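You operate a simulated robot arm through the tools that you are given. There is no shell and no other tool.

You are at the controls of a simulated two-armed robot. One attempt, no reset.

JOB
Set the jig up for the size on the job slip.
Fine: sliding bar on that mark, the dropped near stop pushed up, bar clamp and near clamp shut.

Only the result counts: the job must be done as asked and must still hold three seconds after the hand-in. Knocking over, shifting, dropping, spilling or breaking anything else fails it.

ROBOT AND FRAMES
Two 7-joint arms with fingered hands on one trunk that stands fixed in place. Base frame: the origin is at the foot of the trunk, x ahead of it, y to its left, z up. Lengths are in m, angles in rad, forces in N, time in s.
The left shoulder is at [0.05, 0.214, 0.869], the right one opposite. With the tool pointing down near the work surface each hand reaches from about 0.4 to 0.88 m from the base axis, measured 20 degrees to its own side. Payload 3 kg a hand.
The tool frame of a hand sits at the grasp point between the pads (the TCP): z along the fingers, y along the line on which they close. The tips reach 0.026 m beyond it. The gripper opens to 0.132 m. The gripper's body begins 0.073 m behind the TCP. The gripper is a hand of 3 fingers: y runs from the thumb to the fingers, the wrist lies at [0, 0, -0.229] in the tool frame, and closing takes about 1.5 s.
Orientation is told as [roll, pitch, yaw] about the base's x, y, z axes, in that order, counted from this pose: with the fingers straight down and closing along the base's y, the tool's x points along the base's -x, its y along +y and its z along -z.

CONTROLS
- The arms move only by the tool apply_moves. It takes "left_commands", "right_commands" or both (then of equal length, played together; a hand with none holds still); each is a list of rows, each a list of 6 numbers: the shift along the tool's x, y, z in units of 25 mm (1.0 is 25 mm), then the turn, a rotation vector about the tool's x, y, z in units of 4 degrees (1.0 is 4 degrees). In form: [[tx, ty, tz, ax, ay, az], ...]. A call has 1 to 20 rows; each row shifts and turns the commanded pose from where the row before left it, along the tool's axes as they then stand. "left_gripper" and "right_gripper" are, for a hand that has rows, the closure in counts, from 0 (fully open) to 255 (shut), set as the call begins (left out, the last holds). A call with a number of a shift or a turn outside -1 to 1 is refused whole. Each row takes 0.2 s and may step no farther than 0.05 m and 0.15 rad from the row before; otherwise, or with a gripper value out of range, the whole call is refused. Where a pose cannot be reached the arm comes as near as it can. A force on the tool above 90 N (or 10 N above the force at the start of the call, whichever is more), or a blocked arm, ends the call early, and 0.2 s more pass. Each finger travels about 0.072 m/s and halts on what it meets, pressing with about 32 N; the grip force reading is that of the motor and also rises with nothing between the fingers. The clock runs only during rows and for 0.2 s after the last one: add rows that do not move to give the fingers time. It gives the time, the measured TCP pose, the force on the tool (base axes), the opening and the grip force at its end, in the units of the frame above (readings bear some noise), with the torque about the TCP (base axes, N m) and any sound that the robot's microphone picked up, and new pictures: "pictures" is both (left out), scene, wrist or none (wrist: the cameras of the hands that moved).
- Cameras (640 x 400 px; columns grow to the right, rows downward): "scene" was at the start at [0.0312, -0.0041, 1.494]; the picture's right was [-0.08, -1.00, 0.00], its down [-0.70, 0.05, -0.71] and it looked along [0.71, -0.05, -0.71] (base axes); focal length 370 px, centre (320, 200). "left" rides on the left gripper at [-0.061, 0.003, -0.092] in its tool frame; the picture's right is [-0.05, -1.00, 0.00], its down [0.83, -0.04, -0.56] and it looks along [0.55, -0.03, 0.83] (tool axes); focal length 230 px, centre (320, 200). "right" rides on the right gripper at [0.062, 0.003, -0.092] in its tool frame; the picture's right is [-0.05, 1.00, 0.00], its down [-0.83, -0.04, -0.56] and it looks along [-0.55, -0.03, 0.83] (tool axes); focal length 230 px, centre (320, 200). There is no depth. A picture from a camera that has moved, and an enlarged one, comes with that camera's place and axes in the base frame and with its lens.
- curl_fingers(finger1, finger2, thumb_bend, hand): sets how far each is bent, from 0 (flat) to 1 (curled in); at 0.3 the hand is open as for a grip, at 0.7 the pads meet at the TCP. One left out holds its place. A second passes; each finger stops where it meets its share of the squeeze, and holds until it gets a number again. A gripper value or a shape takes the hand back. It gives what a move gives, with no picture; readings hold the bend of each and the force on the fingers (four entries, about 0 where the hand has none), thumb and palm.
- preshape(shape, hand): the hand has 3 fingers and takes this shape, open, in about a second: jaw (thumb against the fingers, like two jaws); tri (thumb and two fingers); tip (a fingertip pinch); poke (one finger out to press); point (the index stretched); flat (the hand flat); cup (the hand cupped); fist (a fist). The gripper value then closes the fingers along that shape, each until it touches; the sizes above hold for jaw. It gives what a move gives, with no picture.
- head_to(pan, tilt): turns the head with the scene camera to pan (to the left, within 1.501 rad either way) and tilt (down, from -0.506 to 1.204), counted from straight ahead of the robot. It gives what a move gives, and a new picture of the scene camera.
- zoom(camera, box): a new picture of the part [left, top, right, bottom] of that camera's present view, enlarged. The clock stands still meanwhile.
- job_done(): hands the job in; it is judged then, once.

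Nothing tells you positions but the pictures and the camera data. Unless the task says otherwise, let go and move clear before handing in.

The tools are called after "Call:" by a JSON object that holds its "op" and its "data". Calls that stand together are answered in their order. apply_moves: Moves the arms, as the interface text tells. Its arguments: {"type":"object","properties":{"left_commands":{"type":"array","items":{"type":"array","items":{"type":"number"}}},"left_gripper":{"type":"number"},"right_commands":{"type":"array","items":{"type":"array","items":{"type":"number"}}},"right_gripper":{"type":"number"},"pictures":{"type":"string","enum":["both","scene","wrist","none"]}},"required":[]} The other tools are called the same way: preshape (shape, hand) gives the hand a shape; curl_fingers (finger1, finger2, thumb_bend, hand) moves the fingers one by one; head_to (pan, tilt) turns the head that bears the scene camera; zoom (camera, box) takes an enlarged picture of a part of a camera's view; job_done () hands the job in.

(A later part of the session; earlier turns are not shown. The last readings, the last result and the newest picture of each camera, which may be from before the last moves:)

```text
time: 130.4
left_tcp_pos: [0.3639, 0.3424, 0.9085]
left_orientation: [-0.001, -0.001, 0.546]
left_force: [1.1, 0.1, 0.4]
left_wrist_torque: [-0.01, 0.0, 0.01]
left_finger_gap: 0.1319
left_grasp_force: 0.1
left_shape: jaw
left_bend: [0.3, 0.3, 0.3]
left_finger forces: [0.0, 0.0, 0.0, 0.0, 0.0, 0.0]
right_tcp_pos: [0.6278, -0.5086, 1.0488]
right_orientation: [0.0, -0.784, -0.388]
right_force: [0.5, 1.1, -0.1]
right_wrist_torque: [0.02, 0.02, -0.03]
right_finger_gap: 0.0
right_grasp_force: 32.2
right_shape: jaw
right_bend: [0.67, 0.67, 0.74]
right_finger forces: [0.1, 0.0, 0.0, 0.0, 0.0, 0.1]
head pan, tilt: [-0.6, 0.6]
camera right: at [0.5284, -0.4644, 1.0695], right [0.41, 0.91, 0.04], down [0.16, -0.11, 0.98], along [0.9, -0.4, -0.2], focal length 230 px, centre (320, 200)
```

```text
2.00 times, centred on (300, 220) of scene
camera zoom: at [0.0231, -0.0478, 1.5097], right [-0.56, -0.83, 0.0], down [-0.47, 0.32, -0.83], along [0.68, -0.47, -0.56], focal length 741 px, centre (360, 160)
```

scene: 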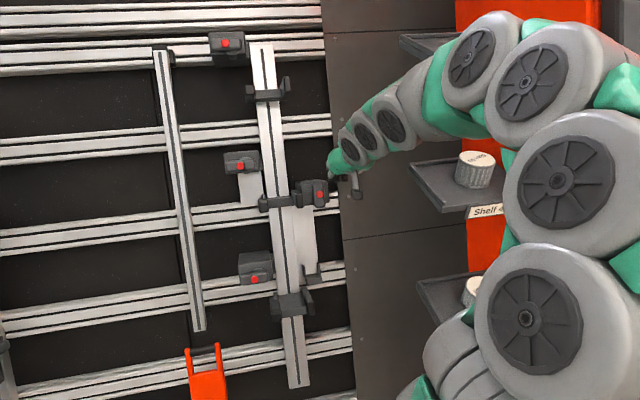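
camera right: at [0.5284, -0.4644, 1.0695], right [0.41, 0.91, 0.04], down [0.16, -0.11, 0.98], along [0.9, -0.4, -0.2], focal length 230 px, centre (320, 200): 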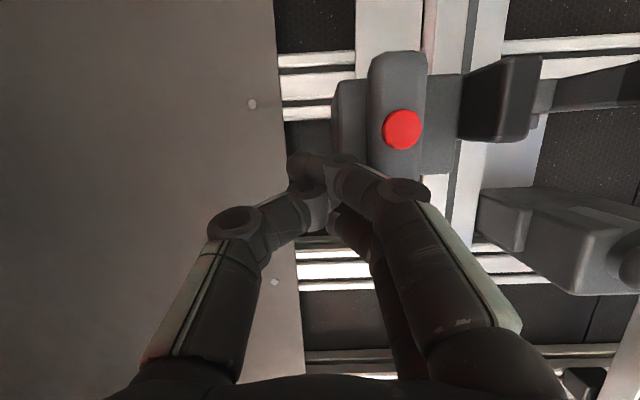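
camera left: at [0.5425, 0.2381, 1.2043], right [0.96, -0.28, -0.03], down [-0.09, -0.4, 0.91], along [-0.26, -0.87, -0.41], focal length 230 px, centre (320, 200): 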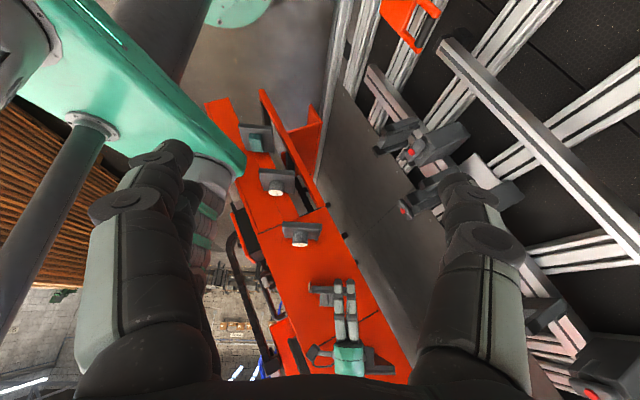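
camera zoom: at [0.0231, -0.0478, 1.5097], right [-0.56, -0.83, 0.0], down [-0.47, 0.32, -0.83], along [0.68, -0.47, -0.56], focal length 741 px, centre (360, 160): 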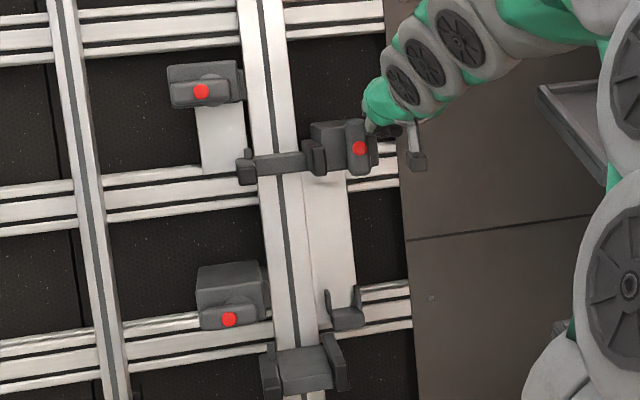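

Call:
{"op": "apply_moves", "data": {"right_commands": [[-0.38, 0, -0.117, 0, 0, 0], [0, 0.2, 0, 0, 0, 0], [0, 0.2, 0, 0, 0, 0], [0, 0.2, 0, 0, 0, 0], [0, 0.2, 0, 0, 0, 0], [0, 0, 0, 0, 0, 0]], "pictures": "wrist"}}

Call:
{"op": "zoom", "data": {"camera": "scene", "box": [280, 160, 360, 220]}}

```text
time: 131.8
left_tcp_pos: [0.3636, 0.3416, 0.91]
left_orientation: [0.0, 0.001, 0.546]
left_force: [0.0, 0.5, -0.6]
left_wrist_torque: [0.0, -0.01, 0.0]
left_finger_gap: 0.1318
left_grasp_force: 0.2
left_shape: jaw
left_bend: [0.3, 0.3, 0.3]
left_finger forces: [0.0, 0.1, 0.0, 0.0, 0.1, 0.0]
right_tcp_pos: [0.6383, -0.4951, 1.0569]
right_orientation: [-0.001, -0.785, -0.389]
right_force: [-23.8, -27.1, 5.8]
right_wrist_torque: [-0.21, 0.17, -0.2]
right_finger_gap: 0.0
right_grasp_force: 32.4
right_shape: jaw
right_bend: [0.67, 0.67, 0.74]
right_finger forces: [0.0, 0.0, 0.1, 0.1, 55.6, 0.1]
head pan, tilt: [-0.6, 0.6]
camera right: at [0.5389, -0.4504, 1.0774], right [0.42, 0.91, 0.04], down [0.16, -0.11, 0.98], along [0.89, -0.4, -0.2], focal length 230 px, centre (320, 200)
```

right: 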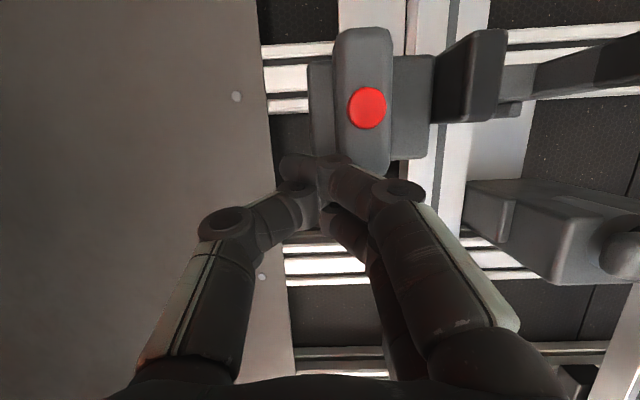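

```text
6.67 times, centred on (320, 190) of scene
camera zoom: at [0.0224, -0.0482, 1.5097], right [-0.57, -0.82, 0.0], down [-0.47, 0.32, -0.83], along [0.68, -0.47, -0.56], focal length 2470 px, centre (320, 267)
```

zoom: 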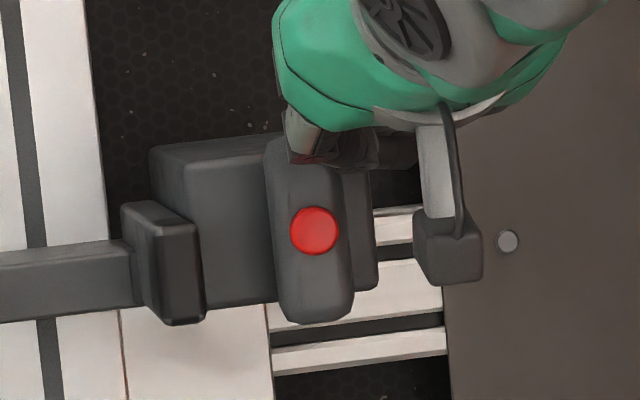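

Pushing the top of the lever leftwards met a firm 34 N without turning. I back off and try the other direction: from the lever's left side, pushing right.

Call:
{"op": "apply_moves", "data": {"right_commands": [[0, -0.3, 0, 0, 0, 0], [0, -0.3, -0.4, 0, 0, 0], [0, 0, -0.9, 0, 0, 0], [0, 0, -0.9, 0, 0, 0]], "pictures": "wrist"}}

Call:
{"op": "zoom", "data": {"camera": "scene", "box": [280, 160, 360, 220]}}

```text
time: 132.8
left_tcp_pos: [0.3637, 0.3423, 0.9085]
left_orientation: [-0.002, -0.001, 0.548]
left_force: [1.0, -0.3, 0.3]
left_wrist_torque: [0.0, 0.0, 0.0]
left_finger_gap: 0.1318
left_grasp_force: 0.1
left_shape: jaw
left_bend: [0.3, 0.3, 0.3]
left_finger forces: [0.0, 0.0, 0.1, 0.0, 0.0, 0.1]
right_tcp_pos: [0.5979, -0.4907, 1.0962]
right_orientation: [0.0, -0.785, -0.39]
right_force: [0.0, 0.2, -0.2]
right_wrist_torque: [0.0, -0.03, 0.02]
right_finger_gap: 0.0
right_grasp_force: 31.9
right_shape: jaw
right_bend: [0.67, 0.67, 0.74]
right_finger forces: [0.0, 0.0, 0.1, 0.0, 0.1, 0.0]
head pan, tilt: [-0.6, 0.6]
camera right: at [0.498, -0.4459, 1.1164], right [0.41, 0.91, 0.04], down [0.16, -0.11, 0.98], along [0.9, -0.4, -0.2], focal length 230 px, centre (320, 200)
```

right: 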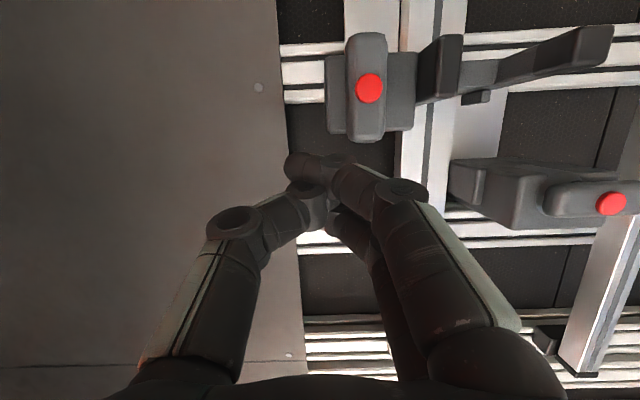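

```text
6.67 times, centred on (320, 190) of scene
camera zoom: at [0.023, -0.0477, 1.5097], right [-0.56, -0.83, 0.0], down [-0.47, 0.32, -0.83], along [0.68, -0.47, -0.56], focal length 2470 px, centre (320, 267)
```

zoom: 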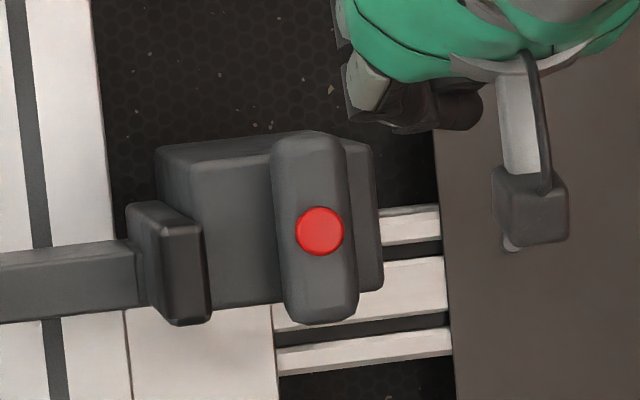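

It didn't turn that way, so it must close the other way (top towards the right). I move over to the lever's left side, above the wing.

Call:
{"op": "apply_moves", "data": {"right_commands": [[0, 1, 0, 0, 0, 0], [0, 1, 0, 0, 0, 0], [0, 1, 0, 0, 0, 0], [0, 0.08, 0.7, 0, 0, 0], [0, 0, 0.7, 0, 0, 0]], "pictures": "wrist"}}

Call:
{"op": "zoom", "data": {"camera": "scene", "box": [280, 150, 360, 210]}}

```text
time: 134.0
left_tcp_pos: [0.364, 0.3416, 0.9084]
left_orientation: [0.0, -0.001, 0.548]
left_force: [-0.4, 0.3, -0.3]
left_wrist_torque: [-0.02, -0.02, 0.03]
left_finger_gap: 0.1319
left_grasp_force: 0.1
left_shape: jaw
left_bend: [0.3, 0.3, 0.3]
left_finger forces: [0.0, 0.0, 0.1, 0.0, 0.0, 0.0]
right_tcp_pos: [0.6507, -0.4302, 1.0684]
right_orientation: [0.0, -0.785, -0.389]
right_force: [-0.2, 0.0, -0.5]
right_wrist_torque: [-0.01, -0.01, 0.0]
right_finger_gap: 0.0001
right_grasp_force: 32.4
right_shape: jaw
right_bend: [0.67, 0.67, 0.74]
right_finger forces: [0.0, 0.0, 0.1, 0.0, 0.0, 0.0]
head pan, tilt: [-0.6, 0.6]
camera right: at [0.5497, -0.3851, 1.0903], right [0.41, 0.91, 0.04], down [0.16, -0.11, 0.98], along [0.9, -0.4, -0.2], focal length 230 px, centre (320, 200)
```

right: 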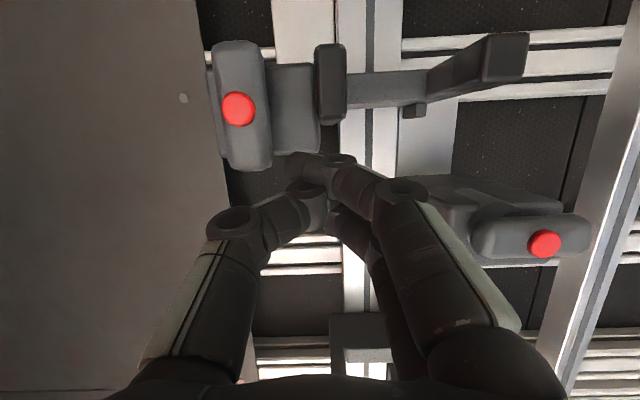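

```text
6.67 times, centred on (320, 180) of scene
camera zoom: at [0.0231, -0.0477, 1.5097], right [-0.56, -0.83, 0.0], down [-0.47, 0.32, -0.83], along [0.68, -0.47, -0.56], focal length 2470 px, centre (320, 333)
```

zoom: 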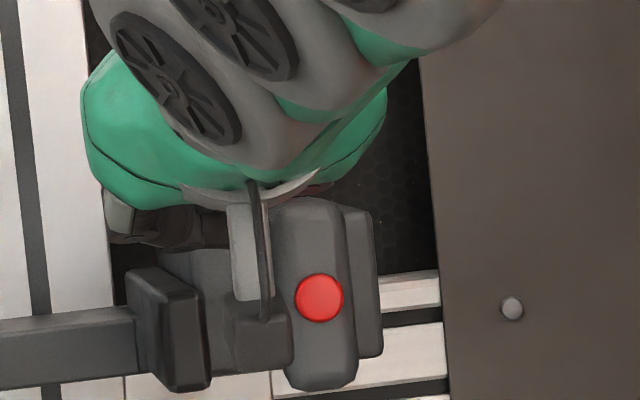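

Call:
{"op": "apply_moves", "data": {"right_commands": [[0, 0, 0.65, 0, 0, 0], [0, -0.2, 0, 0, 0, 0], [0, -0.2, 0, 0, 0, 0], [0, -0.2, 0, 0, 0, 0], [0, -0.2, 0, 0, 0, 0], [0, 0, 0, 0, 0, 0]], "pictures": "wrist"}}

Call:
{"op": "zoom", "data": {"camera": "scene", "box": [280, 150, 360, 210]}}

```text
time: 135.4
left_tcp_pos: [0.365, 0.342, 0.9086]
left_orientation: [-0.001, 0.001, 0.547]
left_force: [0.4, 0.2, 0.5]
left_wrist_torque: [0.03, 0.02, 0.01]
left_finger_gap: 0.132
left_grasp_force: 0.0
left_shape: jaw
left_bend: [0.3, 0.3, 0.3]
left_finger forces: [0.1, 0.0, 0.1, 0.0, 0.0, 0.0]
right_tcp_pos: [0.6527, -0.4511, 1.0598]
right_orientation: [-0.001, -0.787, -0.388]
right_force: [0.9, 3.9, -0.1]
right_wrist_torque: [0.06, -0.05, 0.01]
right_finger_gap: 0.0004
right_grasp_force: 31.7
right_shape: jaw
right_bend: [0.67, 0.67, 0.74]
right_finger forces: [0.0, 0.1, 0.0, 0.1, 0.0, 0.1]
head pan, tilt: [-0.6, 0.6]
camera right: at [0.5535, -0.408, 1.0795], right [0.41, 0.91, 0.04], down [0.16, -0.11, 0.98], along [0.9, -0.4, -0.2], focal length 230 px, centre (320, 200)
```

right: 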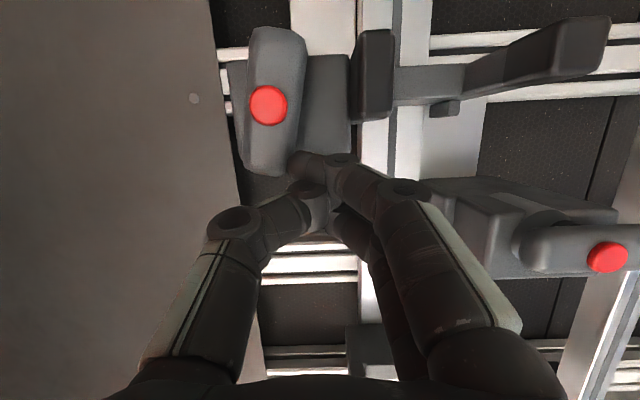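

```text
6.67 times, centred on (320, 180) of scene
camera zoom: at [0.023, -0.0477, 1.5097], right [-0.56, -0.83, 0.0], down [-0.47, 0.32, -0.83], along [0.68, -0.47, -0.56], focal length 2470 px, centre (320, 333)
```

zoom: 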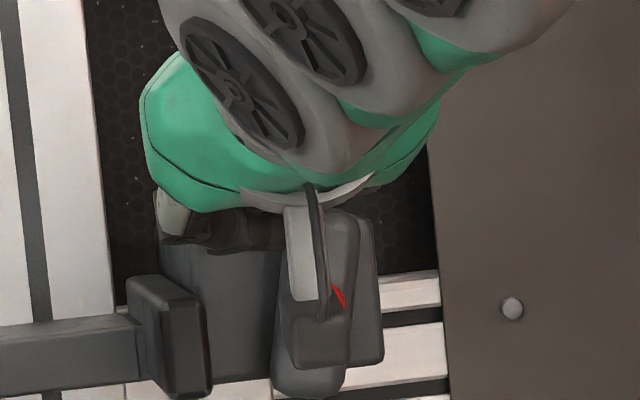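

It turns freely this way (only ~4 N). I continue around the lever's arc.

Call:
{"op": "apply_moves", "data": {"right_commands": [[-0.011, -0.216, 0, 0, 0, 0], [-0.011, -0.216, 0, 0, 0, 0], [-0.011, -0.216, 0, 0, 0, 0], [-0.011, -0.216, 0, 0, 0, 0], [-0.011, -0.216, 0, 0, 0, 0], [0.059, -0.185, 0.018, 0, 0, 0], [0.059, -0.185, 0.018, 0, 0, 0], [0, 0, 0, 0, 0, 0]], "pictures": "wrist"}}

```text
time: 137.2
left_tcp_pos: [0.3638, 0.3414, 0.9104]
left_orientation: [-0.001, 0.0, 0.548]
left_force: [1.1, -0.6, -0.7]
left_wrist_torque: [0.01, 0.02, 0.0]
left_finger_gap: 0.1318
left_grasp_force: 0.0
left_shape: jaw
left_bend: [0.3, 0.3, 0.3]
left_finger forces: [0.0, 0.1, 0.0, 0.0, 0.0, 0.0]
right_tcp_pos: [0.6384, -0.4858, 1.0581]
right_orientation: [0.001, -0.786, -0.388]
right_force: [0.0, 0.2, 0.3]
right_wrist_torque: [0.0, -0.02, 0.02]
right_finger_gap: 0.0
right_grasp_force: 31.9
right_shape: jaw
right_bend: [0.67, 0.67, 0.74]
right_finger forces: [0.1, 0.1, 0.0, 0.1, 0.1, 0.0]
head pan, tilt: [-0.6, 0.6]
camera right: at [0.5392, -0.4414, 1.0787], right [0.41, 0.91, 0.04], down [0.16, -0.11, 0.98], along [0.9, -0.4, -0.2], focal length 230 px, centre (320, 200)
```

right: 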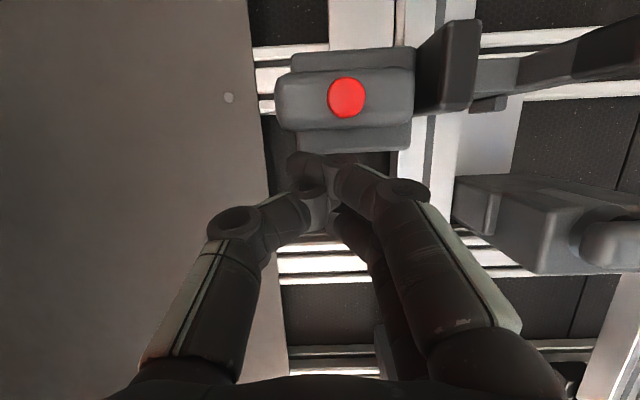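

Lever A has swung to fully crosswise like the other clamps. I retract and inspect from the head.

Call:
{"op": "apply_moves", "data": {"right_commands": [[0, 0, -0.9, 0, 0, 0], [0, 0, -0.9, 0, 0, 0], [0, 0, -0.9, 0, 0, 0], [-0.8, -0.5, -0.2, 0, 0, 0], [-0.8, -0.5, -0.2, 0, 0, 0]], "pictures": "wrist"}}

Call:
{"op": "head_to", "data": {"pan": -0.3, "tilt": 0.649}}

Call:
{"op": "zoom", "data": {"camera": "scene", "box": [320, 140, 440, 260]}}

```text
time: 138.4
left_tcp_pos: [0.3633, 0.3413, 0.9094]
left_orientation: [0.0, -0.001, 0.548]
left_force: [-0.4, 0.7, 0.8]
left_wrist_torque: [0.03, 0.0, -0.02]
left_finger_gap: 0.1318
left_grasp_force: 0.0
left_shape: jaw
left_bend: [0.3, 0.3, 0.3]
left_finger forces: [0.0, 0.0, 0.0, 0.1, 0.0, 0.0]
right_tcp_pos: [0.6053, -0.4985, 1.1415]
right_orientation: [0.001, -0.784, -0.388]
right_force: [0.1, -0.3, 0.2]
right_wrist_torque: [-0.02, -0.01, 0.0]
right_finger_gap: 0.0
right_grasp_force: 32.0
right_shape: jaw
right_bend: [0.67, 0.67, 0.74]
right_finger forces: [0.0, 0.0, 0.0, 0.0, 0.0, 0.0]
head pan, tilt: [-0.6, 0.6]
camera right: at [0.5049, -0.455, 1.1616], right [0.41, 0.91, 0.04], down [0.17, -0.11, 0.98], along [0.9, -0.4, -0.2], focal length 230 px, centre (320, 200)
```

right: 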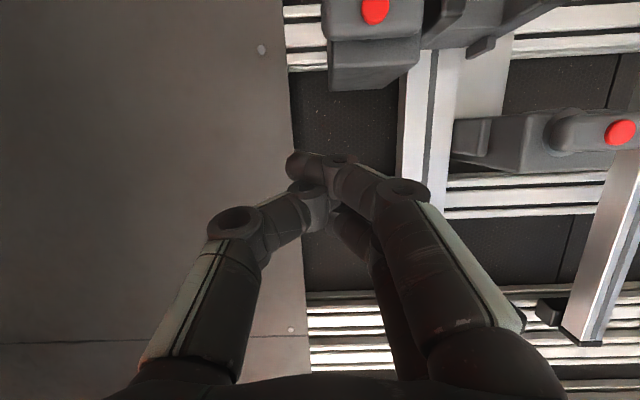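

```text
time: 139.2
left_tcp_pos: [0.3636, 0.3415, 0.909]
left_orientation: [-0.001, 0.0, 0.547]
left_force: [0.0, 0.0, -0.1]
left_wrist_torque: [-0.05, 0.01, 0.0]
left_finger_gap: 0.1319
left_grasp_force: 0.1
left_shape: jaw
left_bend: [0.3, 0.3, 0.3]
left_finger forces: [0.1, 0.1, 0.0, 0.0, 0.0, 0.0]
right_tcp_pos: [0.6043, -0.499, 1.1413]
right_orientation: [-0.001, -0.785, -0.387]
right_force: [-1.0, 0.4, -0.3]
right_wrist_torque: [0.01, 0.01, 0.0]
right_finger_gap: 0.0
right_grasp_force: 31.9
right_shape: jaw
right_bend: [0.67, 0.67, 0.74]
right_finger forces: [0.1, 0.1, 0.0, 0.0, 0.0, 0.1]
head pan, tilt: [-0.3, 0.649]
```

scene: 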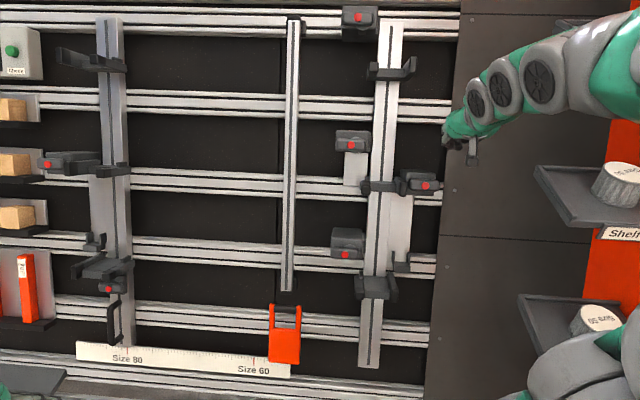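

```text
3.33 times, centred on (380, 200) of scene
camera zoom: at [0.033, -0.0235, 1.5054], right [-0.3, -0.96, 0.0], down [-0.58, 0.18, -0.8], along [0.76, -0.24, -0.6], focal length 1235 px, centre (120, 200)
```

zoom: 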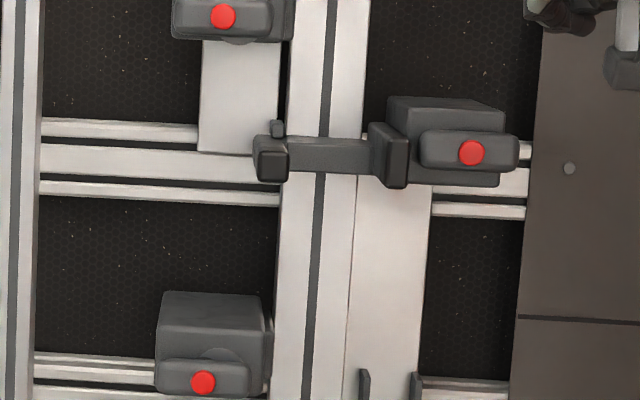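

Call:
{"op": "zoom", "data": {"camera": "scene", "box": [380, 160, 440, 210]}}

Call:
{"op": "zoom", "data": {"camera": "scene", "box": [340, 155, 400, 205]}}

Call:
{"op": "zoom", "data": {"camera": "scene", "box": [85, 140, 145, 190]}}

```text
8.00 times, centred on (410, 185) of scene
camera zoom: at [0.033, -0.0235, 1.5054], right [-0.3, -0.96, 0.0], down [-0.58, 0.18, -0.8], along [0.76, -0.24, -0.6], focal length 2963 px, centre (-400, 320)
```

zoom: 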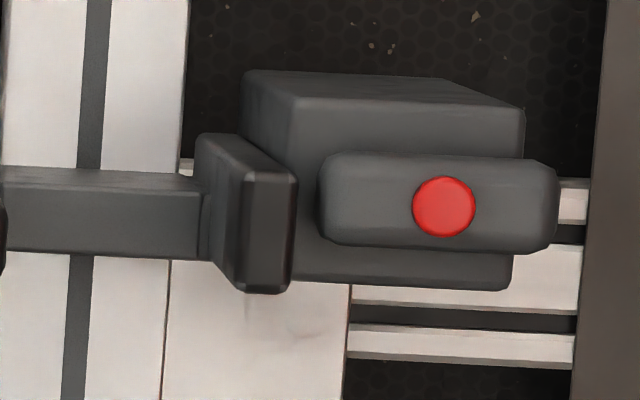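

```text
8.00 times, centred on (370, 180) of scene
camera zoom: at [0.033, -0.0235, 1.5054], right [-0.3, -0.96, 0.0], down [-0.58, 0.18, -0.8], along [0.76, -0.24, -0.6], focal length 2963 px, centre (-80, 360)
```

zoom: 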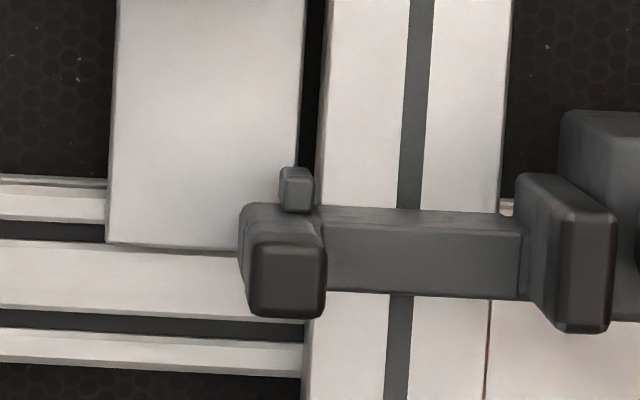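

```text
8.00 times, centred on (115, 165) of scene
camera zoom: at [0.033, -0.0235, 1.5054], right [-0.3, -0.96, 0.0], down [-0.58, 0.18, -0.8], along [0.76, -0.24, -0.6], focal length 2963 px, centre (1960, 480)
```

zoom: 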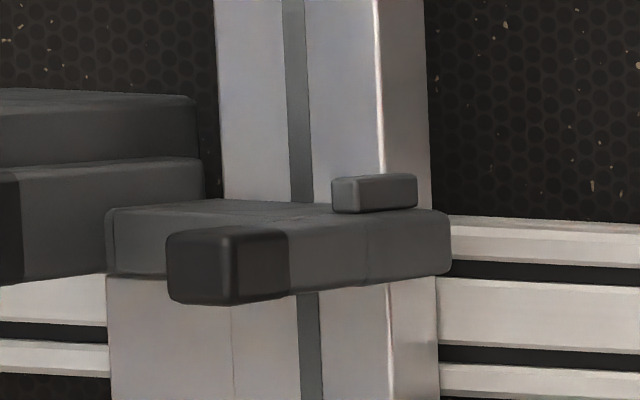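

The lever is shut, but measuring against the block's corner, the stop sagged about 5 mm while I pushed the lever from above. I'd rather redo it cleanly: re-open the lever by lifting its right end, push the stop up again, and close by pushing the lever's lower end leftwards, which presses the stop upward.

Call:
{"op": "apply_moves", "data": {"right_commands": [[0.976, 0.128, 0.298, 0, 0, 0], [0.976, 0.128, 0.298, 0, 0, 0], [0.976, 0.128, 0.298, 0, 0, 0], [0.976, 0.128, 0.298, 0, 0, 0], [0.976, 0.128, 0.298, 0, 0, 0]], "pictures": "wrist"}}

```text
time: 140.4
left_tcp_pos: [0.3641, 0.3418, 0.9086]
left_orientation: [-0.001, 0.001, 0.549]
left_force: [-0.7, 0.8, 0.5]
left_wrist_torque: [-0.03, 0.0, -0.02]
left_finger_gap: 0.1317
left_grasp_force: 0.1
left_shape: jaw
left_bend: [0.3, 0.3, 0.3]
left_finger forces: [0.0, 0.0, 0.0, 0.0, 0.0, 0.0]
right_tcp_pos: [0.5552, -0.46, 1.0272]
right_orientation: [0.001, -0.785, -0.39]
right_force: [0.0, -0.2, -0.3]
right_wrist_torque: [-0.02, 0.03, -0.01]
right_finger_gap: 0.0
right_grasp_force: 32.3
right_shape: jaw
right_bend: [0.67, 0.67, 0.74]
right_finger forces: [0.0, 0.0, 0.0, 0.0, 0.0, 0.0]
head pan, tilt: [-0.3, 0.649]
camera right: at [0.4546, -0.4158, 1.0496], right [0.41, 0.91, 0.04], down [0.16, -0.11, 0.98], along [0.9, -0.4, -0.2], focal length 230 px, centre (320, 200)
```

right: 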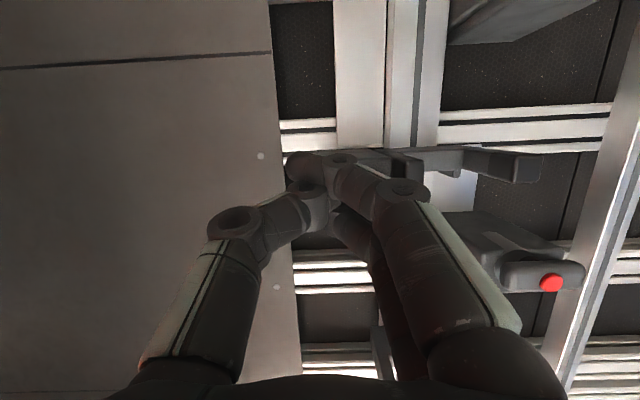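

Call:
{"op": "apply_moves", "data": {"right_commands": [[0, 0, 0.867, 0, 0, 0], [0, 0, 0.867, 0, 0, 0], [0, 0, 0.867, 0, 0, 0]], "pictures": "wrist"}}

Call:
{"op": "zoom", "data": {"camera": "scene", "box": [370, 140, 470, 230]}}

```text
time: 141.2
left_tcp_pos: [0.3636, 0.3416, 0.9096]
left_orientation: [-0.001, 0.0, 0.547]
left_force: [-0.6, 0.0, -0.5]
left_wrist_torque: [0.01, -0.03, -0.01]
left_finger_gap: 0.1322
left_grasp_force: 0.0
left_shape: jaw
left_bend: [0.3, 0.3, 0.3]
left_finger forces: [0.0, 0.1, 0.0, 0.0, 0.0, 0.0]
right_tcp_pos: [0.5995, -0.4779, 0.9828]
right_orientation: [0.001, -0.787, -0.388]
right_force: [-0.1, 0.3, -1.0]
right_wrist_torque: [-0.01, -0.01, 0.01]
right_finger_gap: 0.0
right_grasp_force: 32.3
right_shape: jaw
right_bend: [0.67, 0.67, 0.74]
right_finger forces: [0.1, 0.1, 0.0, 0.0, 0.0, 0.0]
head pan, tilt: [-0.3, 0.649]
camera right: at [0.4991, -0.4334, 1.0032], right [0.41, 0.91, 0.04], down [0.16, -0.11, 0.98], along [0.9, -0.4, -0.19], focal length 230 px, centre (320, 200)
```

right: 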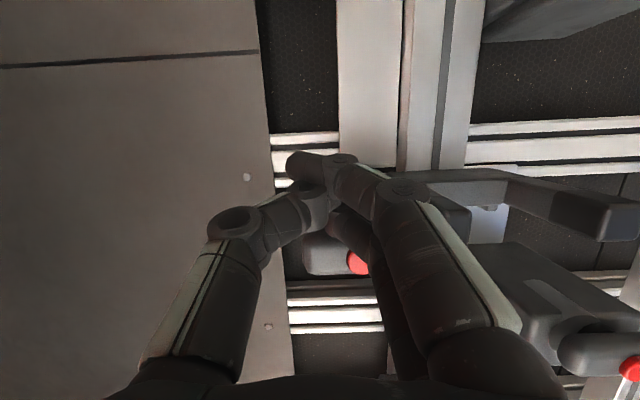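

```text
4.44 times, centred on (420, 185) of scene
camera zoom: at [0.0331, -0.0235, 1.5054], right [-0.3, -0.96, 0.0], down [-0.58, 0.18, -0.8], along [0.76, -0.24, -0.6], focal length 1646 px, centre (-124, 267)
```

zoom: 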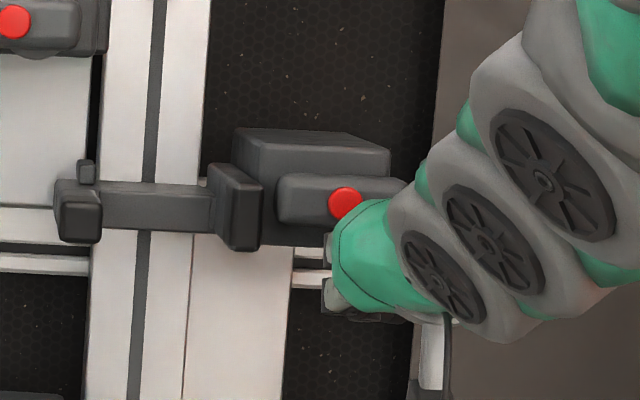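

Call:
{"op": "apply_moves", "data": {"right_commands": [[-0.224, -0.124, -0.068, 0, 0, 0], [-0.224, -0.124, -0.068, 0, 0, 0], [-0.224, -0.124, -0.068, 0, 0, 0], [-0.224, -0.124, -0.068, 0, 0, 0], [-0.224, -0.124, -0.068, 0, 0, 0], [0, 0, 0, 0, 0, 0]], "pictures": "wrist"}}

Call:
{"op": "zoom", "data": {"camera": "scene", "box": [370, 140, 470, 230]}}

```text
time: 142.6
left_tcp_pos: [0.3637, 0.3417, 0.9102]
left_orientation: [0.0, 0.0, 0.548]
left_force: [0.5, -0.1, -0.3]
left_wrist_torque: [0.0, -0.01, 0.0]
left_finger_gap: 0.1319
left_grasp_force: 0.1
left_shape: jaw
left_bend: [0.3, 0.3, 0.3]
left_finger forces: [0.0, 0.0, 0.1, 0.0, 0.1, 0.0]
right_tcp_pos: [0.604, -0.4968, 1.0087]
right_orientation: [0.0, -0.786, -0.387]
right_force: [-1.1, 0.0, 0.7]
right_wrist_torque: [0.0, -0.02, -0.01]
right_finger_gap: 0.0001
right_grasp_force: 31.9
right_shape: jaw
right_bend: [0.67, 0.68, 0.74]
right_finger forces: [0.0, 0.0, 0.0, 0.1, 0.0, 0.0]
head pan, tilt: [-0.3, 0.649]
camera right: at [0.5043, -0.4535, 1.0294], right [0.41, 0.91, 0.04], down [0.16, -0.11, 0.98], along [0.9, -0.4, -0.2], focal length 230 px, centre (320, 200)
```

right: 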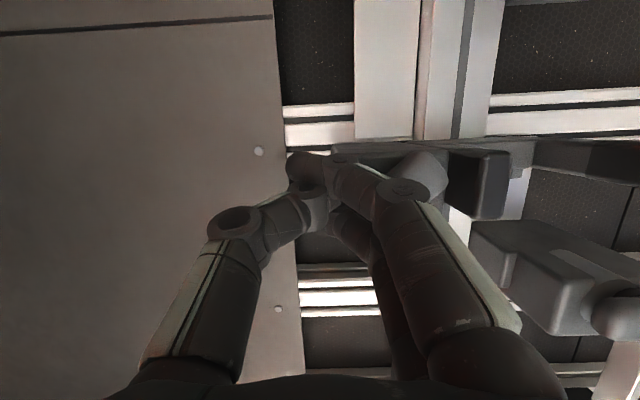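

```text
4.44 times, centred on (420, 185) of scene
camera zoom: at [0.033, -0.0235, 1.5054], right [-0.3, -0.96, 0.0], down [-0.58, 0.18, -0.8], along [0.76, -0.24, -0.6], focal length 1646 px, centre (-124, 267)
```

zoom: 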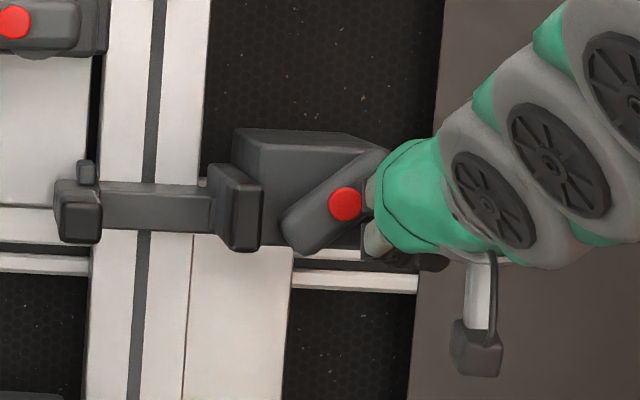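

Call:
{"op": "apply_moves", "data": {"right_commands": [[-0.225, 0, -0.069, 0, 0, 0], [-0.225, 0, -0.069, 0, 0, 0], [-0.225, 0, -0.069, 0, 0, 0], [-0.225, 0, -0.069, 0, 0, 0], [-0.242, 0.16, -0.074, 0, 0, 0], [-0.242, 0.16, -0.074, 0, 0, 0], [-0.242, 0.16, -0.074, 0, 0, 0], [0, 0, 0, 0, 0, 0]], "pictures": "wrist"}}

Call:
{"op": "zoom", "data": {"camera": "scene", "box": [370, 140, 470, 230]}}

```text
time: 144.4
left_tcp_pos: [0.3644, 0.3411, 0.9089]
left_orientation: [0.0, 0.001, 0.546]
left_force: [0.2, -0.6, -0.2]
left_wrist_torque: [-0.01, -0.04, 0.01]
left_finger_gap: 0.132
left_grasp_force: 0.0
left_shape: jaw
left_bend: [0.3, 0.3, 0.3]
left_finger forces: [0.1, 0.0, 0.0, 0.0, 0.0, 0.1]
right_tcp_pos: [0.6276, -0.4966, 1.0439]
right_orientation: [-0.001, -0.786, -0.389]
right_force: [-8.3, -7.7, -3.6]
right_wrist_torque: [-0.08, 0.08, -0.02]
right_finger_gap: 0.0
right_grasp_force: 32.0
right_shape: jaw
right_bend: [0.67, 0.68, 0.74]
right_finger forces: [0.1, 0.0, 0.1, 0.0, 0.0, 0.1]
head pan, tilt: [-0.3, 0.649]
camera right: at [0.5274, -0.4516, 1.0662], right [0.41, 0.91, 0.04], down [0.16, -0.11, 0.98], along [0.9, -0.4, -0.2], focal length 230 px, centre (320, 200)
```

right: 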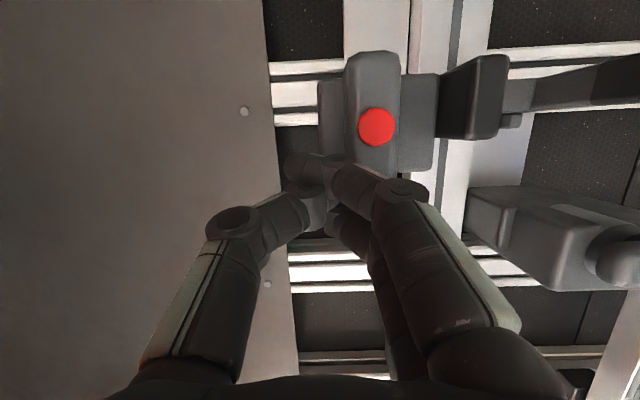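

```text
4.44 times, centred on (420, 185) of scene
camera zoom: at [0.0329, -0.0237, 1.5054], right [-0.3, -0.96, 0.0], down [-0.58, 0.18, -0.8], along [0.76, -0.24, -0.6], focal length 1646 px, centre (-124, 267)
```

zoom: 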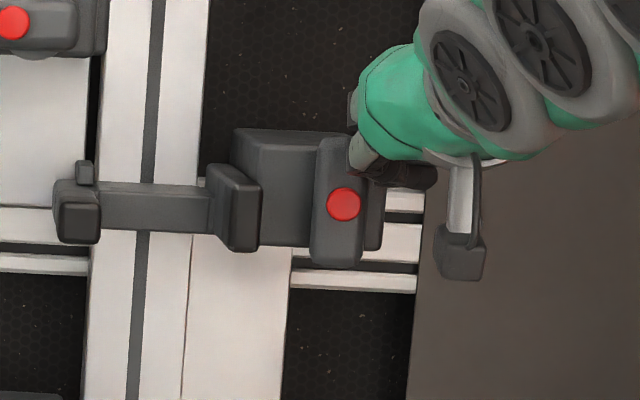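

The lever is upright again and the stop hasn't moved. I go back to pinch the left wing and lift to the top limit once more.

Call:
{"op": "apply_moves", "data": {"right_commands": [[0, -0.2, -0.7, 0, 0, 0], [0, 0, -0.8, 0, 0, 0], [0, 0, -0.8, 0, 0, 0], [0, 0, -0.5, 0, 0, 0]], "pictures": "none"}}

Call:
{"op": "apply_moves", "data": {"right_commands": [[0.23, 0.95, 0.178, 0, 0, 0], [0.23, 0.95, 0.178, 0, 0, 0], [0.23, 0.95, 0.178, 0, 0, 0], [0.23, 0.95, 0.178, 0, 0, 0], [0.23, 0.95, 0.178, 0, 0, 0], [0.23, 0.95, 0.178, 0, 0, 0], [0.23, 0.95, 0.178, 0, 0, 0]], "right_gripper": 140, "pictures": "wrist"}}

```text
time: 145.4
left_tcp_pos: [0.3628, 0.3423, 0.9095]
left_orientation: [0.001, 0.0, 0.549]
left_force: [-0.4, -0.5, 0.0]
left_wrist_torque: [-0.02, -0.02, -0.01]
left_finger_gap: 0.1316
left_grasp_force: 0.0
left_shape: jaw
left_bend: [0.3, 0.3, 0.3]
left_finger forces: [0.0, 0.1, 0.2, 0.0, 0.0, 0.0]
right_tcp_pos: [0.5796, -0.4807, 1.0953]
right_orientation: [0.0, -0.784, -0.39]
right_force: [1.4, -0.3, 0.6]
right_wrist_torque: [0.03, 0.01, 0.02]
right_finger_gap: 0.0002
right_grasp_force: 32.2
right_shape: jaw
right_bend: [0.67, 0.67, 0.74]
right_finger forces: [0.0, 0.0, 0.0, 0.2, 0.1, 0.0]
head pan, tilt: [-0.3, 0.649]
```

```text
time: 147.0
left_tcp_pos: [0.3642, 0.3418, 0.9091]
left_orientation: [0.001, 0.0, 0.548]
left_force: [0.1, 0.2, -0.9]
left_wrist_torque: [0.01, 0.03, 0.02]
left_finger_gap: 0.1318
left_grasp_force: 0.0
left_shape: jaw
left_bend: [0.3, 0.3, 0.3]
left_finger forces: [0.0, 0.0, 0.0, 0.0, 0.0, 0.0]
right_tcp_pos: [0.6357, -0.3238, 1.044]
right_orientation: [0.003, -0.786, -0.39]
right_force: [0.2, -0.7, 0.0]
right_wrist_torque: [0.04, -0.01, 0.0]
right_finger_gap: 0.0589
right_grasp_force: 0.0
right_shape: jaw
right_bend: [0.73, 0.73, 0.7]
right_finger forces: [0.0, 0.0, 0.1, 0.1, 0.0, 0.0]
head pan, tilt: [-0.3, 0.649]
camera right: at [0.5361, -0.2797, 1.065], right [0.41, 0.91, 0.04], down [0.16, -0.11, 0.98], along [0.9, -0.4, -0.2], focal length 230 px, centre (320, 200)
```

right: 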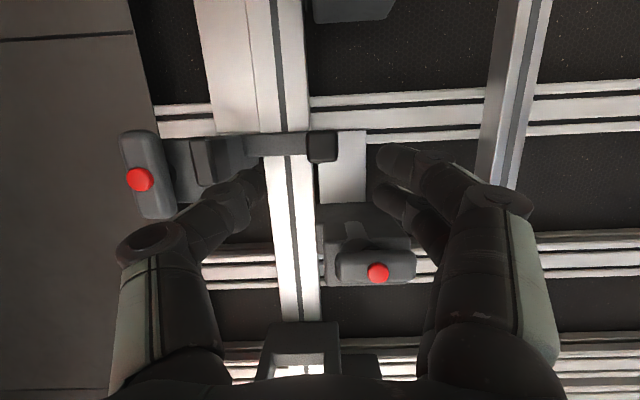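

Call:
{"op": "apply_moves", "data": {"right_commands": [[0, 0, 0.655, 0, 0, 0], [0, 0, 0.655, 0, 0, 0], [0, 0, 0.655, 0, 0, 0], [0, 0, 0.655, 0, 0, 0]], "right_gripper": 140, "pictures": "none"}}

Call:
{"op": "apply_moves", "data": {"right_commands": [[0, 0, 0, 0, 0, 0], [0, 0, 0, 0, 0, 0], [0, 0, 0, 0, 0, 0], [0, 0, 0, 0, 0, 0], [0, 0, 0, 0, 0, 0], [0, 0, 0, 0, 0, 0]], "right_gripper": 255, "pictures": "wrist"}}

```text
time: 148.0
left_tcp_pos: [0.3636, 0.3412, 0.9091]
left_orientation: [0.0, 0.001, 0.548]
left_force: [-0.3, 0.1, 0.7]
left_wrist_torque: [0.04, 0.0, 0.02]
left_finger_gap: 0.1315
left_grasp_force: 0.0
left_shape: jaw
left_bend: [0.3, 0.3, 0.3]
left_finger forces: [0.1, 0.1, 0.0, 0.1, 0.0, 0.1]
right_tcp_pos: [0.6796, -0.3405, 0.9991]
right_orientation: [0.001, -0.783, -0.387]
right_force: [0.3, -0.1, 1.0]
right_wrist_torque: [-0.03, 0.02, 0.01]
right_finger_gap: 0.059
right_grasp_force: 0.1
right_shape: jaw
right_bend: [0.73, 0.73, 0.7]
right_finger forces: [0.0, 0.0, 0.1, 0.1, 0.1, 0.0]
head pan, tilt: [-0.3, 0.649]
```

```text
time: 149.4
left_tcp_pos: [0.3636, 0.3414, 0.908]
left_orientation: [0.0, -0.001, 0.547]
left_force: [-0.7, -0.4, -0.3]
left_wrist_torque: [0.02, -0.01, -0.04]
left_finger_gap: 0.132
left_grasp_force: 0.1
left_shape: jaw
left_bend: [0.3, 0.3, 0.3]
left_finger forces: [0.0, 0.0, 0.0, 0.1, 0.0, 0.1]
right_tcp_pos: [0.6802, -0.34, 0.9983]
right_orientation: [0.0, -0.786, -0.386]
right_force: [1.7, -1.0, -8.4]
right_wrist_torque: [-0.06, 0.1, 0.04]
right_finger_gap: 0.0159
right_grasp_force: 31.8
right_shape: jaw
right_bend: [0.72, 0.72, 0.7]
right_finger forces: [14.9, 14.3, 0.0, 0.0, 28.6, 0.0]
head pan, tilt: [-0.3, 0.649]
camera right: at [0.5796, -0.2966, 1.019], right [0.41, 0.91, 0.04], down [0.16, -0.11, 0.98], along [0.9, -0.4, -0.2], focal length 230 px, centre (320, 200)
```

right: 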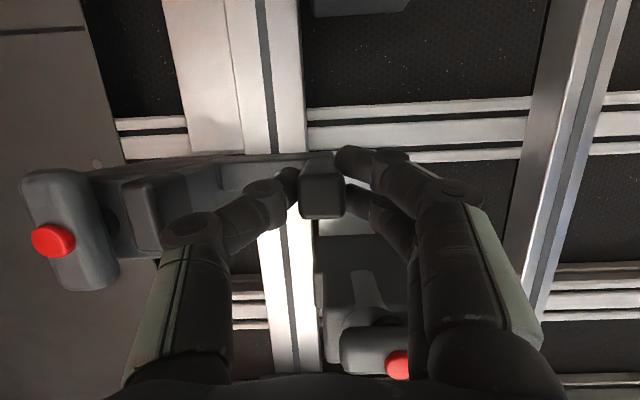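

Call:
{"op": "apply_moves", "data": {"right_commands": [[-0.076, 0, -0.023, 0, 0, 0], [-0.076, 0, -0.023, 0, 0, 0], [0, 0, 0, 0, 0, 0]], "pictures": "none"}}

Call:
{"op": "apply_moves", "data": {"right_commands": [[-0.06, 0, -0.018, 0, 0, 0], [0, 0, 0, 0, 0, 0]], "pictures": "none"}}

Call:
{"op": "apply_moves", "data": {"right_commands": [[-0.06, 0, -0.018, 0, 0, 0], [0, 0, 0, 0, 0, 0]], "pictures": "none"}}

```text
time: 150.2
left_tcp_pos: [0.3645, 0.3416, 0.9086]
left_orientation: [-0.001, 0.0, 0.549]
left_force: [0.5, 0.1, 0.5]
left_wrist_torque: [0.01, -0.01, -0.02]
left_finger_gap: 0.132
left_grasp_force: 0.1
left_shape: jaw
left_bend: [0.3, 0.3, 0.3]
left_finger forces: [0.1, 0.0, 0.0, 0.0, 0.0, 0.0]
right_tcp_pos: [0.6808, -0.341, 1.0011]
right_orientation: [0.001, -0.786, -0.387]
right_force: [-5.6, 1.6, -7.1]
right_wrist_torque: [-0.05, 0.16, 0.09]
right_finger_gap: 0.0157
right_grasp_force: 31.8
right_shape: jaw
right_bend: [0.72, 0.72, 0.7]
right_finger forces: [16.0, 14.7, 0.0, 0.0, 29.4, 0.0]
head pan, tilt: [-0.3, 0.649]
```

```text
time: 150.8
left_tcp_pos: [0.3636, 0.3427, 0.9084]
left_orientation: [-0.001, -0.001, 0.548]
left_force: [0.6, -0.1, 0.1]
left_wrist_torque: [0.01, -0.01, -0.01]
left_finger_gap: 0.1321
left_grasp_force: 0.0
left_shape: jaw
left_bend: [0.3, 0.3, 0.3]
left_finger forces: [0.0, 0.0, 0.1, 0.1, 0.0, 0.0]
right_tcp_pos: [0.6829, -0.3435, 1.0025]
right_orientation: [0.0, -0.786, -0.387]
right_force: [-4.3, -0.3, -6.6]
right_wrist_torque: [-0.05, 0.12, 0.06]
right_finger_gap: 0.016
right_grasp_force: 32.2
right_shape: jaw
right_bend: [0.72, 0.72, 0.7]
right_finger forces: [15.4, 14.4, 0.0, 0.0, 30.1, 0.0]
head pan, tilt: [-0.3, 0.649]
```

```text
time: 151.4
left_tcp_pos: [0.3633, 0.3421, 0.9093]
left_orientation: [0.0, 0.0, 0.548]
left_force: [-0.1, -1.2, 0.0]
left_wrist_torque: [-0.03, 0.0, 0.04]
left_finger_gap: 0.1318
left_grasp_force: 0.1
left_shape: jaw
left_bend: [0.3, 0.3, 0.3]
left_finger forces: [0.1, 0.0, 0.1, 0.0, 0.1, 0.0]
right_tcp_pos: [0.6824, -0.3416, 1.0048]
right_orientation: [0.0, -0.784, -0.388]
right_force: [-8.5, 1.2, -3.5]
right_wrist_torque: [-0.02, 0.16, 0.07]
right_finger_gap: 0.0157
right_grasp_force: 32.2
right_shape: jaw
right_bend: [0.72, 0.72, 0.7]
right_finger forces: [15.8, 15.1, 0.1, 0.0, 30.3, 0.0]
head pan, tilt: [-0.3, 0.649]
```

Call:
{"op": "apply_moves", "data": {"right_commands": [[-0.06, 0, -0.018, 0, 0, 0], [0, 0, 0, 0, 0, 0]], "pictures": "none"}}

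Call:
{"op": "apply_moves", "data": {"right_commands": [[-0.06, 0, -0.018, 0, 0, 0], [0, 0, 0, 0, 0, 0]], "pictures": "wrist"}}

```text
time: 152.0
left_tcp_pos: [0.3639, 0.3427, 0.9093]
left_orientation: [0.001, 0.0, 0.549]
left_force: [1.1, 0.6, 0.3]
left_wrist_torque: [0.03, 0.03, 0.01]
left_finger_gap: 0.1319
left_grasp_force: 0.1
left_shape: jaw
left_bend: [0.3, 0.3, 0.3]
left_finger forces: [0.2, 0.1, 0.0, 0.1, 0.1, 0.0]
right_tcp_pos: [0.6841, -0.3415, 1.0049]
right_orientation: [0.001, -0.782, -0.388]
right_force: [-16.0, 5.9, -8.4]
right_wrist_torque: [0.01, 0.3, 0.06]
right_finger_gap: 0.0163
right_grasp_force: 31.9
right_shape: jaw
right_bend: [0.72, 0.73, 0.7]
right_finger forces: [17.8, 15.2, 0.1, 0.0, 30.8, 0.0]
head pan, tilt: [-0.3, 0.649]
```

```text
time: 152.6
left_tcp_pos: [0.3641, 0.3424, 0.9093]
left_orientation: [-0.001, 0.0, 0.547]
left_force: [-0.1, 0.6, 0.6]
left_wrist_torque: [0.01, -0.04, 0.0]
left_finger_gap: 0.1317
left_grasp_force: 0.0
left_shape: jaw
left_bend: [0.3, 0.3, 0.3]
left_finger forces: [0.1, 0.0, 0.0, 0.0, 0.1, 0.1]
right_tcp_pos: [0.6844, -0.3425, 1.0058]
right_orientation: [-0.002, -0.783, -0.387]
right_force: [-21.1, 13.5, -22.1]
right_wrist_torque: [0.19, 0.53, 0.12]
right_finger_gap: 0.0158
right_grasp_force: 31.9
right_shape: jaw
right_bend: [0.72, 0.72, 0.7]
right_finger forces: [20.8, 15.5, 0.0, 0.0, 29.2, 0.0]
head pan, tilt: [-0.3, 0.649]
camera right: at [0.5839, -0.2985, 1.0264], right [0.41, 0.91, 0.04], down [0.17, -0.11, 0.98], along [0.9, -0.4, -0.2], focal length 230 px, centre (320, 200)
```

right: 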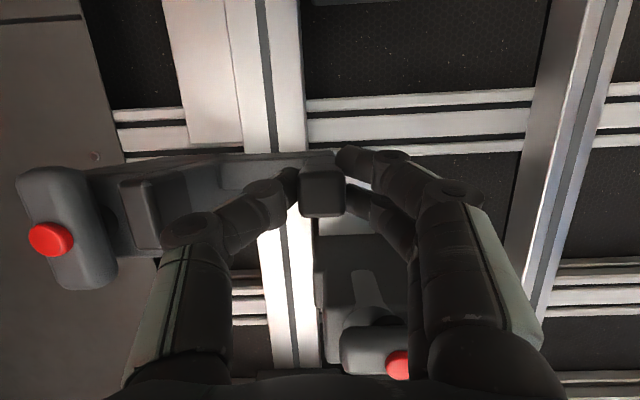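

The limit is reached again (~31 N). I relax slightly, release, and retract.

Call:
{"op": "apply_moves", "data": {"right_commands": [[0.05, 0, 0.015, 0, 0, 0], [0, 0, 0, 0, 0, 0]], "pictures": "none"}}

Call:
{"op": "apply_moves", "data": {"right_commands": [[0, 0, 0, 0, 0, 0], [0, 0, 0, 0, 0, 0], [0, 0, 0, 0, 0, 0], [0, 0, 0, 0, 0, 0], [0, 0, 0, 0, 0, 0]], "right_gripper": 140, "pictures": "wrist"}}

```text
time: 153.2
left_tcp_pos: [0.3642, 0.3412, 0.9088]
left_orientation: [0.001, 0.0, 0.548]
left_force: [-0.2, 0.0, 0.5]
left_wrist_torque: [-0.05, -0.03, -0.02]
left_finger_gap: 0.1319
left_grasp_force: 0.1
left_shape: jaw
left_bend: [0.3, 0.3, 0.3]
left_finger forces: [0.0, 0.1, 0.1, 0.0, 0.1, 0.1]
right_tcp_pos: [0.6839, -0.3429, 1.0049]
right_orientation: [0.0, -0.784, -0.39]
right_force: [-26.3, 12.8, -14.8]
right_wrist_torque: [0.16, 0.53, 0.09]
right_finger_gap: 0.0161
right_grasp_force: 31.9
right_shape: jaw
right_bend: [0.72, 0.73, 0.7]
right_finger forces: [20.2, 15.7, 0.0, 0.0, 31.5, 0.0]
head pan, tilt: [-0.3, 0.649]
```

```text
time: 154.4
left_tcp_pos: [0.3642, 0.3419, 0.9089]
left_orientation: [0.0, 0.0, 0.549]
left_force: [-0.9, 0.1, 0.1]
left_wrist_torque: [0.0, 0.02, -0.02]
left_finger_gap: 0.1318
left_grasp_force: 0.0
left_shape: jaw
left_bend: [0.3, 0.3, 0.3]
left_finger forces: [0.0, 0.0, 0.1, 0.0, 0.0, 0.0]
right_tcp_pos: [0.6839, -0.3421, 1.0063]
right_orientation: [0.0, -0.783, -0.387]
right_force: [-0.8, -0.3, 0.4]
right_wrist_torque: [0.0, 0.01, 0.02]
right_finger_gap: 0.059
right_grasp_force: 0.0
right_shape: jaw
right_bend: [0.73, 0.73, 0.7]
right_finger forces: [0.1, 0.0, 0.0, 0.0, 0.0, 0.0]
head pan, tilt: [-0.3, 0.649]
camera right: at [0.5845, -0.2984, 1.0258], right [0.41, 0.91, 0.04], down [0.16, -0.11, 0.98], along [0.9, -0.4, -0.2], focal length 230 px, centre (320, 200)
```

right: 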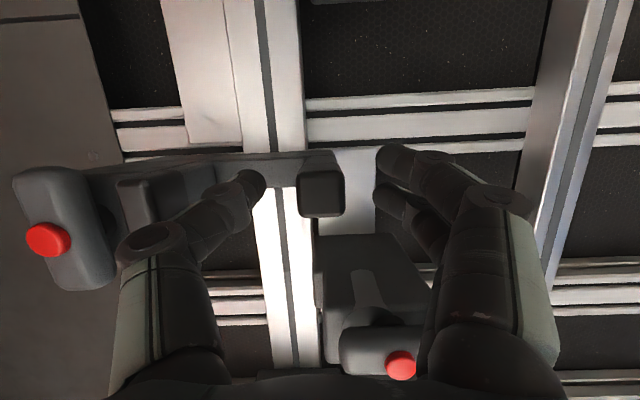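

The stop is at the top by the wrist camera as well. I retract, close the fingers, and go to the right of the lever's lower end.

Call:
{"op": "apply_moves", "data": {"right_commands": [[0, 0, -0.8, 0, 0, 0], [0, 0, -0.8, 0, 0, 0], [0, 0, -0.8, 0, 0, 0], [0, 0, -0.8, 0, 0, 0]], "right_gripper": 140, "pictures": "none"}}

Call:
{"op": "apply_moves", "data": {"right_commands": [[0.06, -0.985, 0.018, 0, 0, 0], [0.06, -0.985, 0.018, 0, 0, 0], [0.06, -0.985, 0.018, 0, 0, 0], [0.06, -0.985, 0.018, 0, 0, 0], [0.06, -0.985, 0.018, 0, 0, 0], [0.06, -0.985, 0.018, 0, 0, 0], [0.06, -0.985, 0.018, 0, 0, 0]], "right_gripper": 255, "pictures": "wrist"}}

```text
time: 155.4
left_tcp_pos: [0.364, 0.3425, 0.9083]
left_orientation: [-0.001, -0.001, 0.549]
left_force: [1.2, 0.1, 0.8]
left_wrist_torque: [0.0, -0.01, 0.02]
left_finger_gap: 0.1317
left_grasp_force: 0.0
left_shape: jaw
left_bend: [0.3, 0.3, 0.3]
left_finger forces: [0.0, 0.0, 0.0, 0.0, 0.1, 0.1]
right_tcp_pos: [0.631, -0.323, 1.061]
right_orientation: [0.001, -0.785, -0.389]
right_force: [-1.1, -0.2, 0.1]
right_wrist_torque: [-0.02, -0.01, 0.01]
right_finger_gap: 0.0588
right_grasp_force: 0.0
right_shape: jaw
right_bend: [0.73, 0.73, 0.7]
right_finger forces: [0.0, 0.1, 0.0, 0.0, 0.1, 0.0]
head pan, tilt: [-0.3, 0.649]
```

```text
time: 157.0
left_tcp_pos: [0.3633, 0.3418, 0.9093]
left_orientation: [0.001, -0.001, 0.548]
left_force: [0.4, 0.2, 0.5]
left_wrist_torque: [0.03, 0.0, 0.02]
left_finger_gap: 0.1318
left_grasp_force: 0.1
left_shape: jaw
left_bend: [0.3, 0.3, 0.3]
left_finger forces: [0.1, 0.0, 0.1, 0.0, 0.0, 0.1]
right_tcp_pos: [0.5618, -0.4806, 1.0517]
right_orientation: [0.0, -0.787, -0.387]
right_force: [-0.5, -0.1, -0.2]
right_wrist_torque: [0.02, -0.01, -0.02]
right_finger_gap: 0.0001
right_grasp_force: 32.2
right_shape: jaw
right_bend: [0.67, 0.67, 0.74]
right_finger forces: [0.1, 0.1, 0.0, 0.0, 0.1, 0.1]
head pan, tilt: [-0.3, 0.649]
camera right: at [0.4618, -0.4358, 1.0729], right [0.41, 0.91, 0.04], down [0.16, -0.11, 0.98], along [0.9, -0.4, -0.2], focal length 230 px, centre (320, 200)
```

right: 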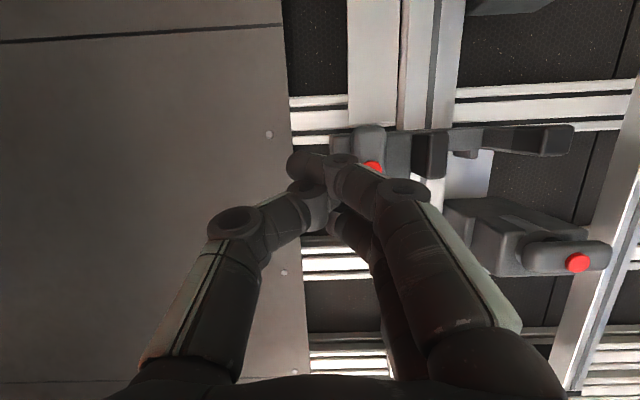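

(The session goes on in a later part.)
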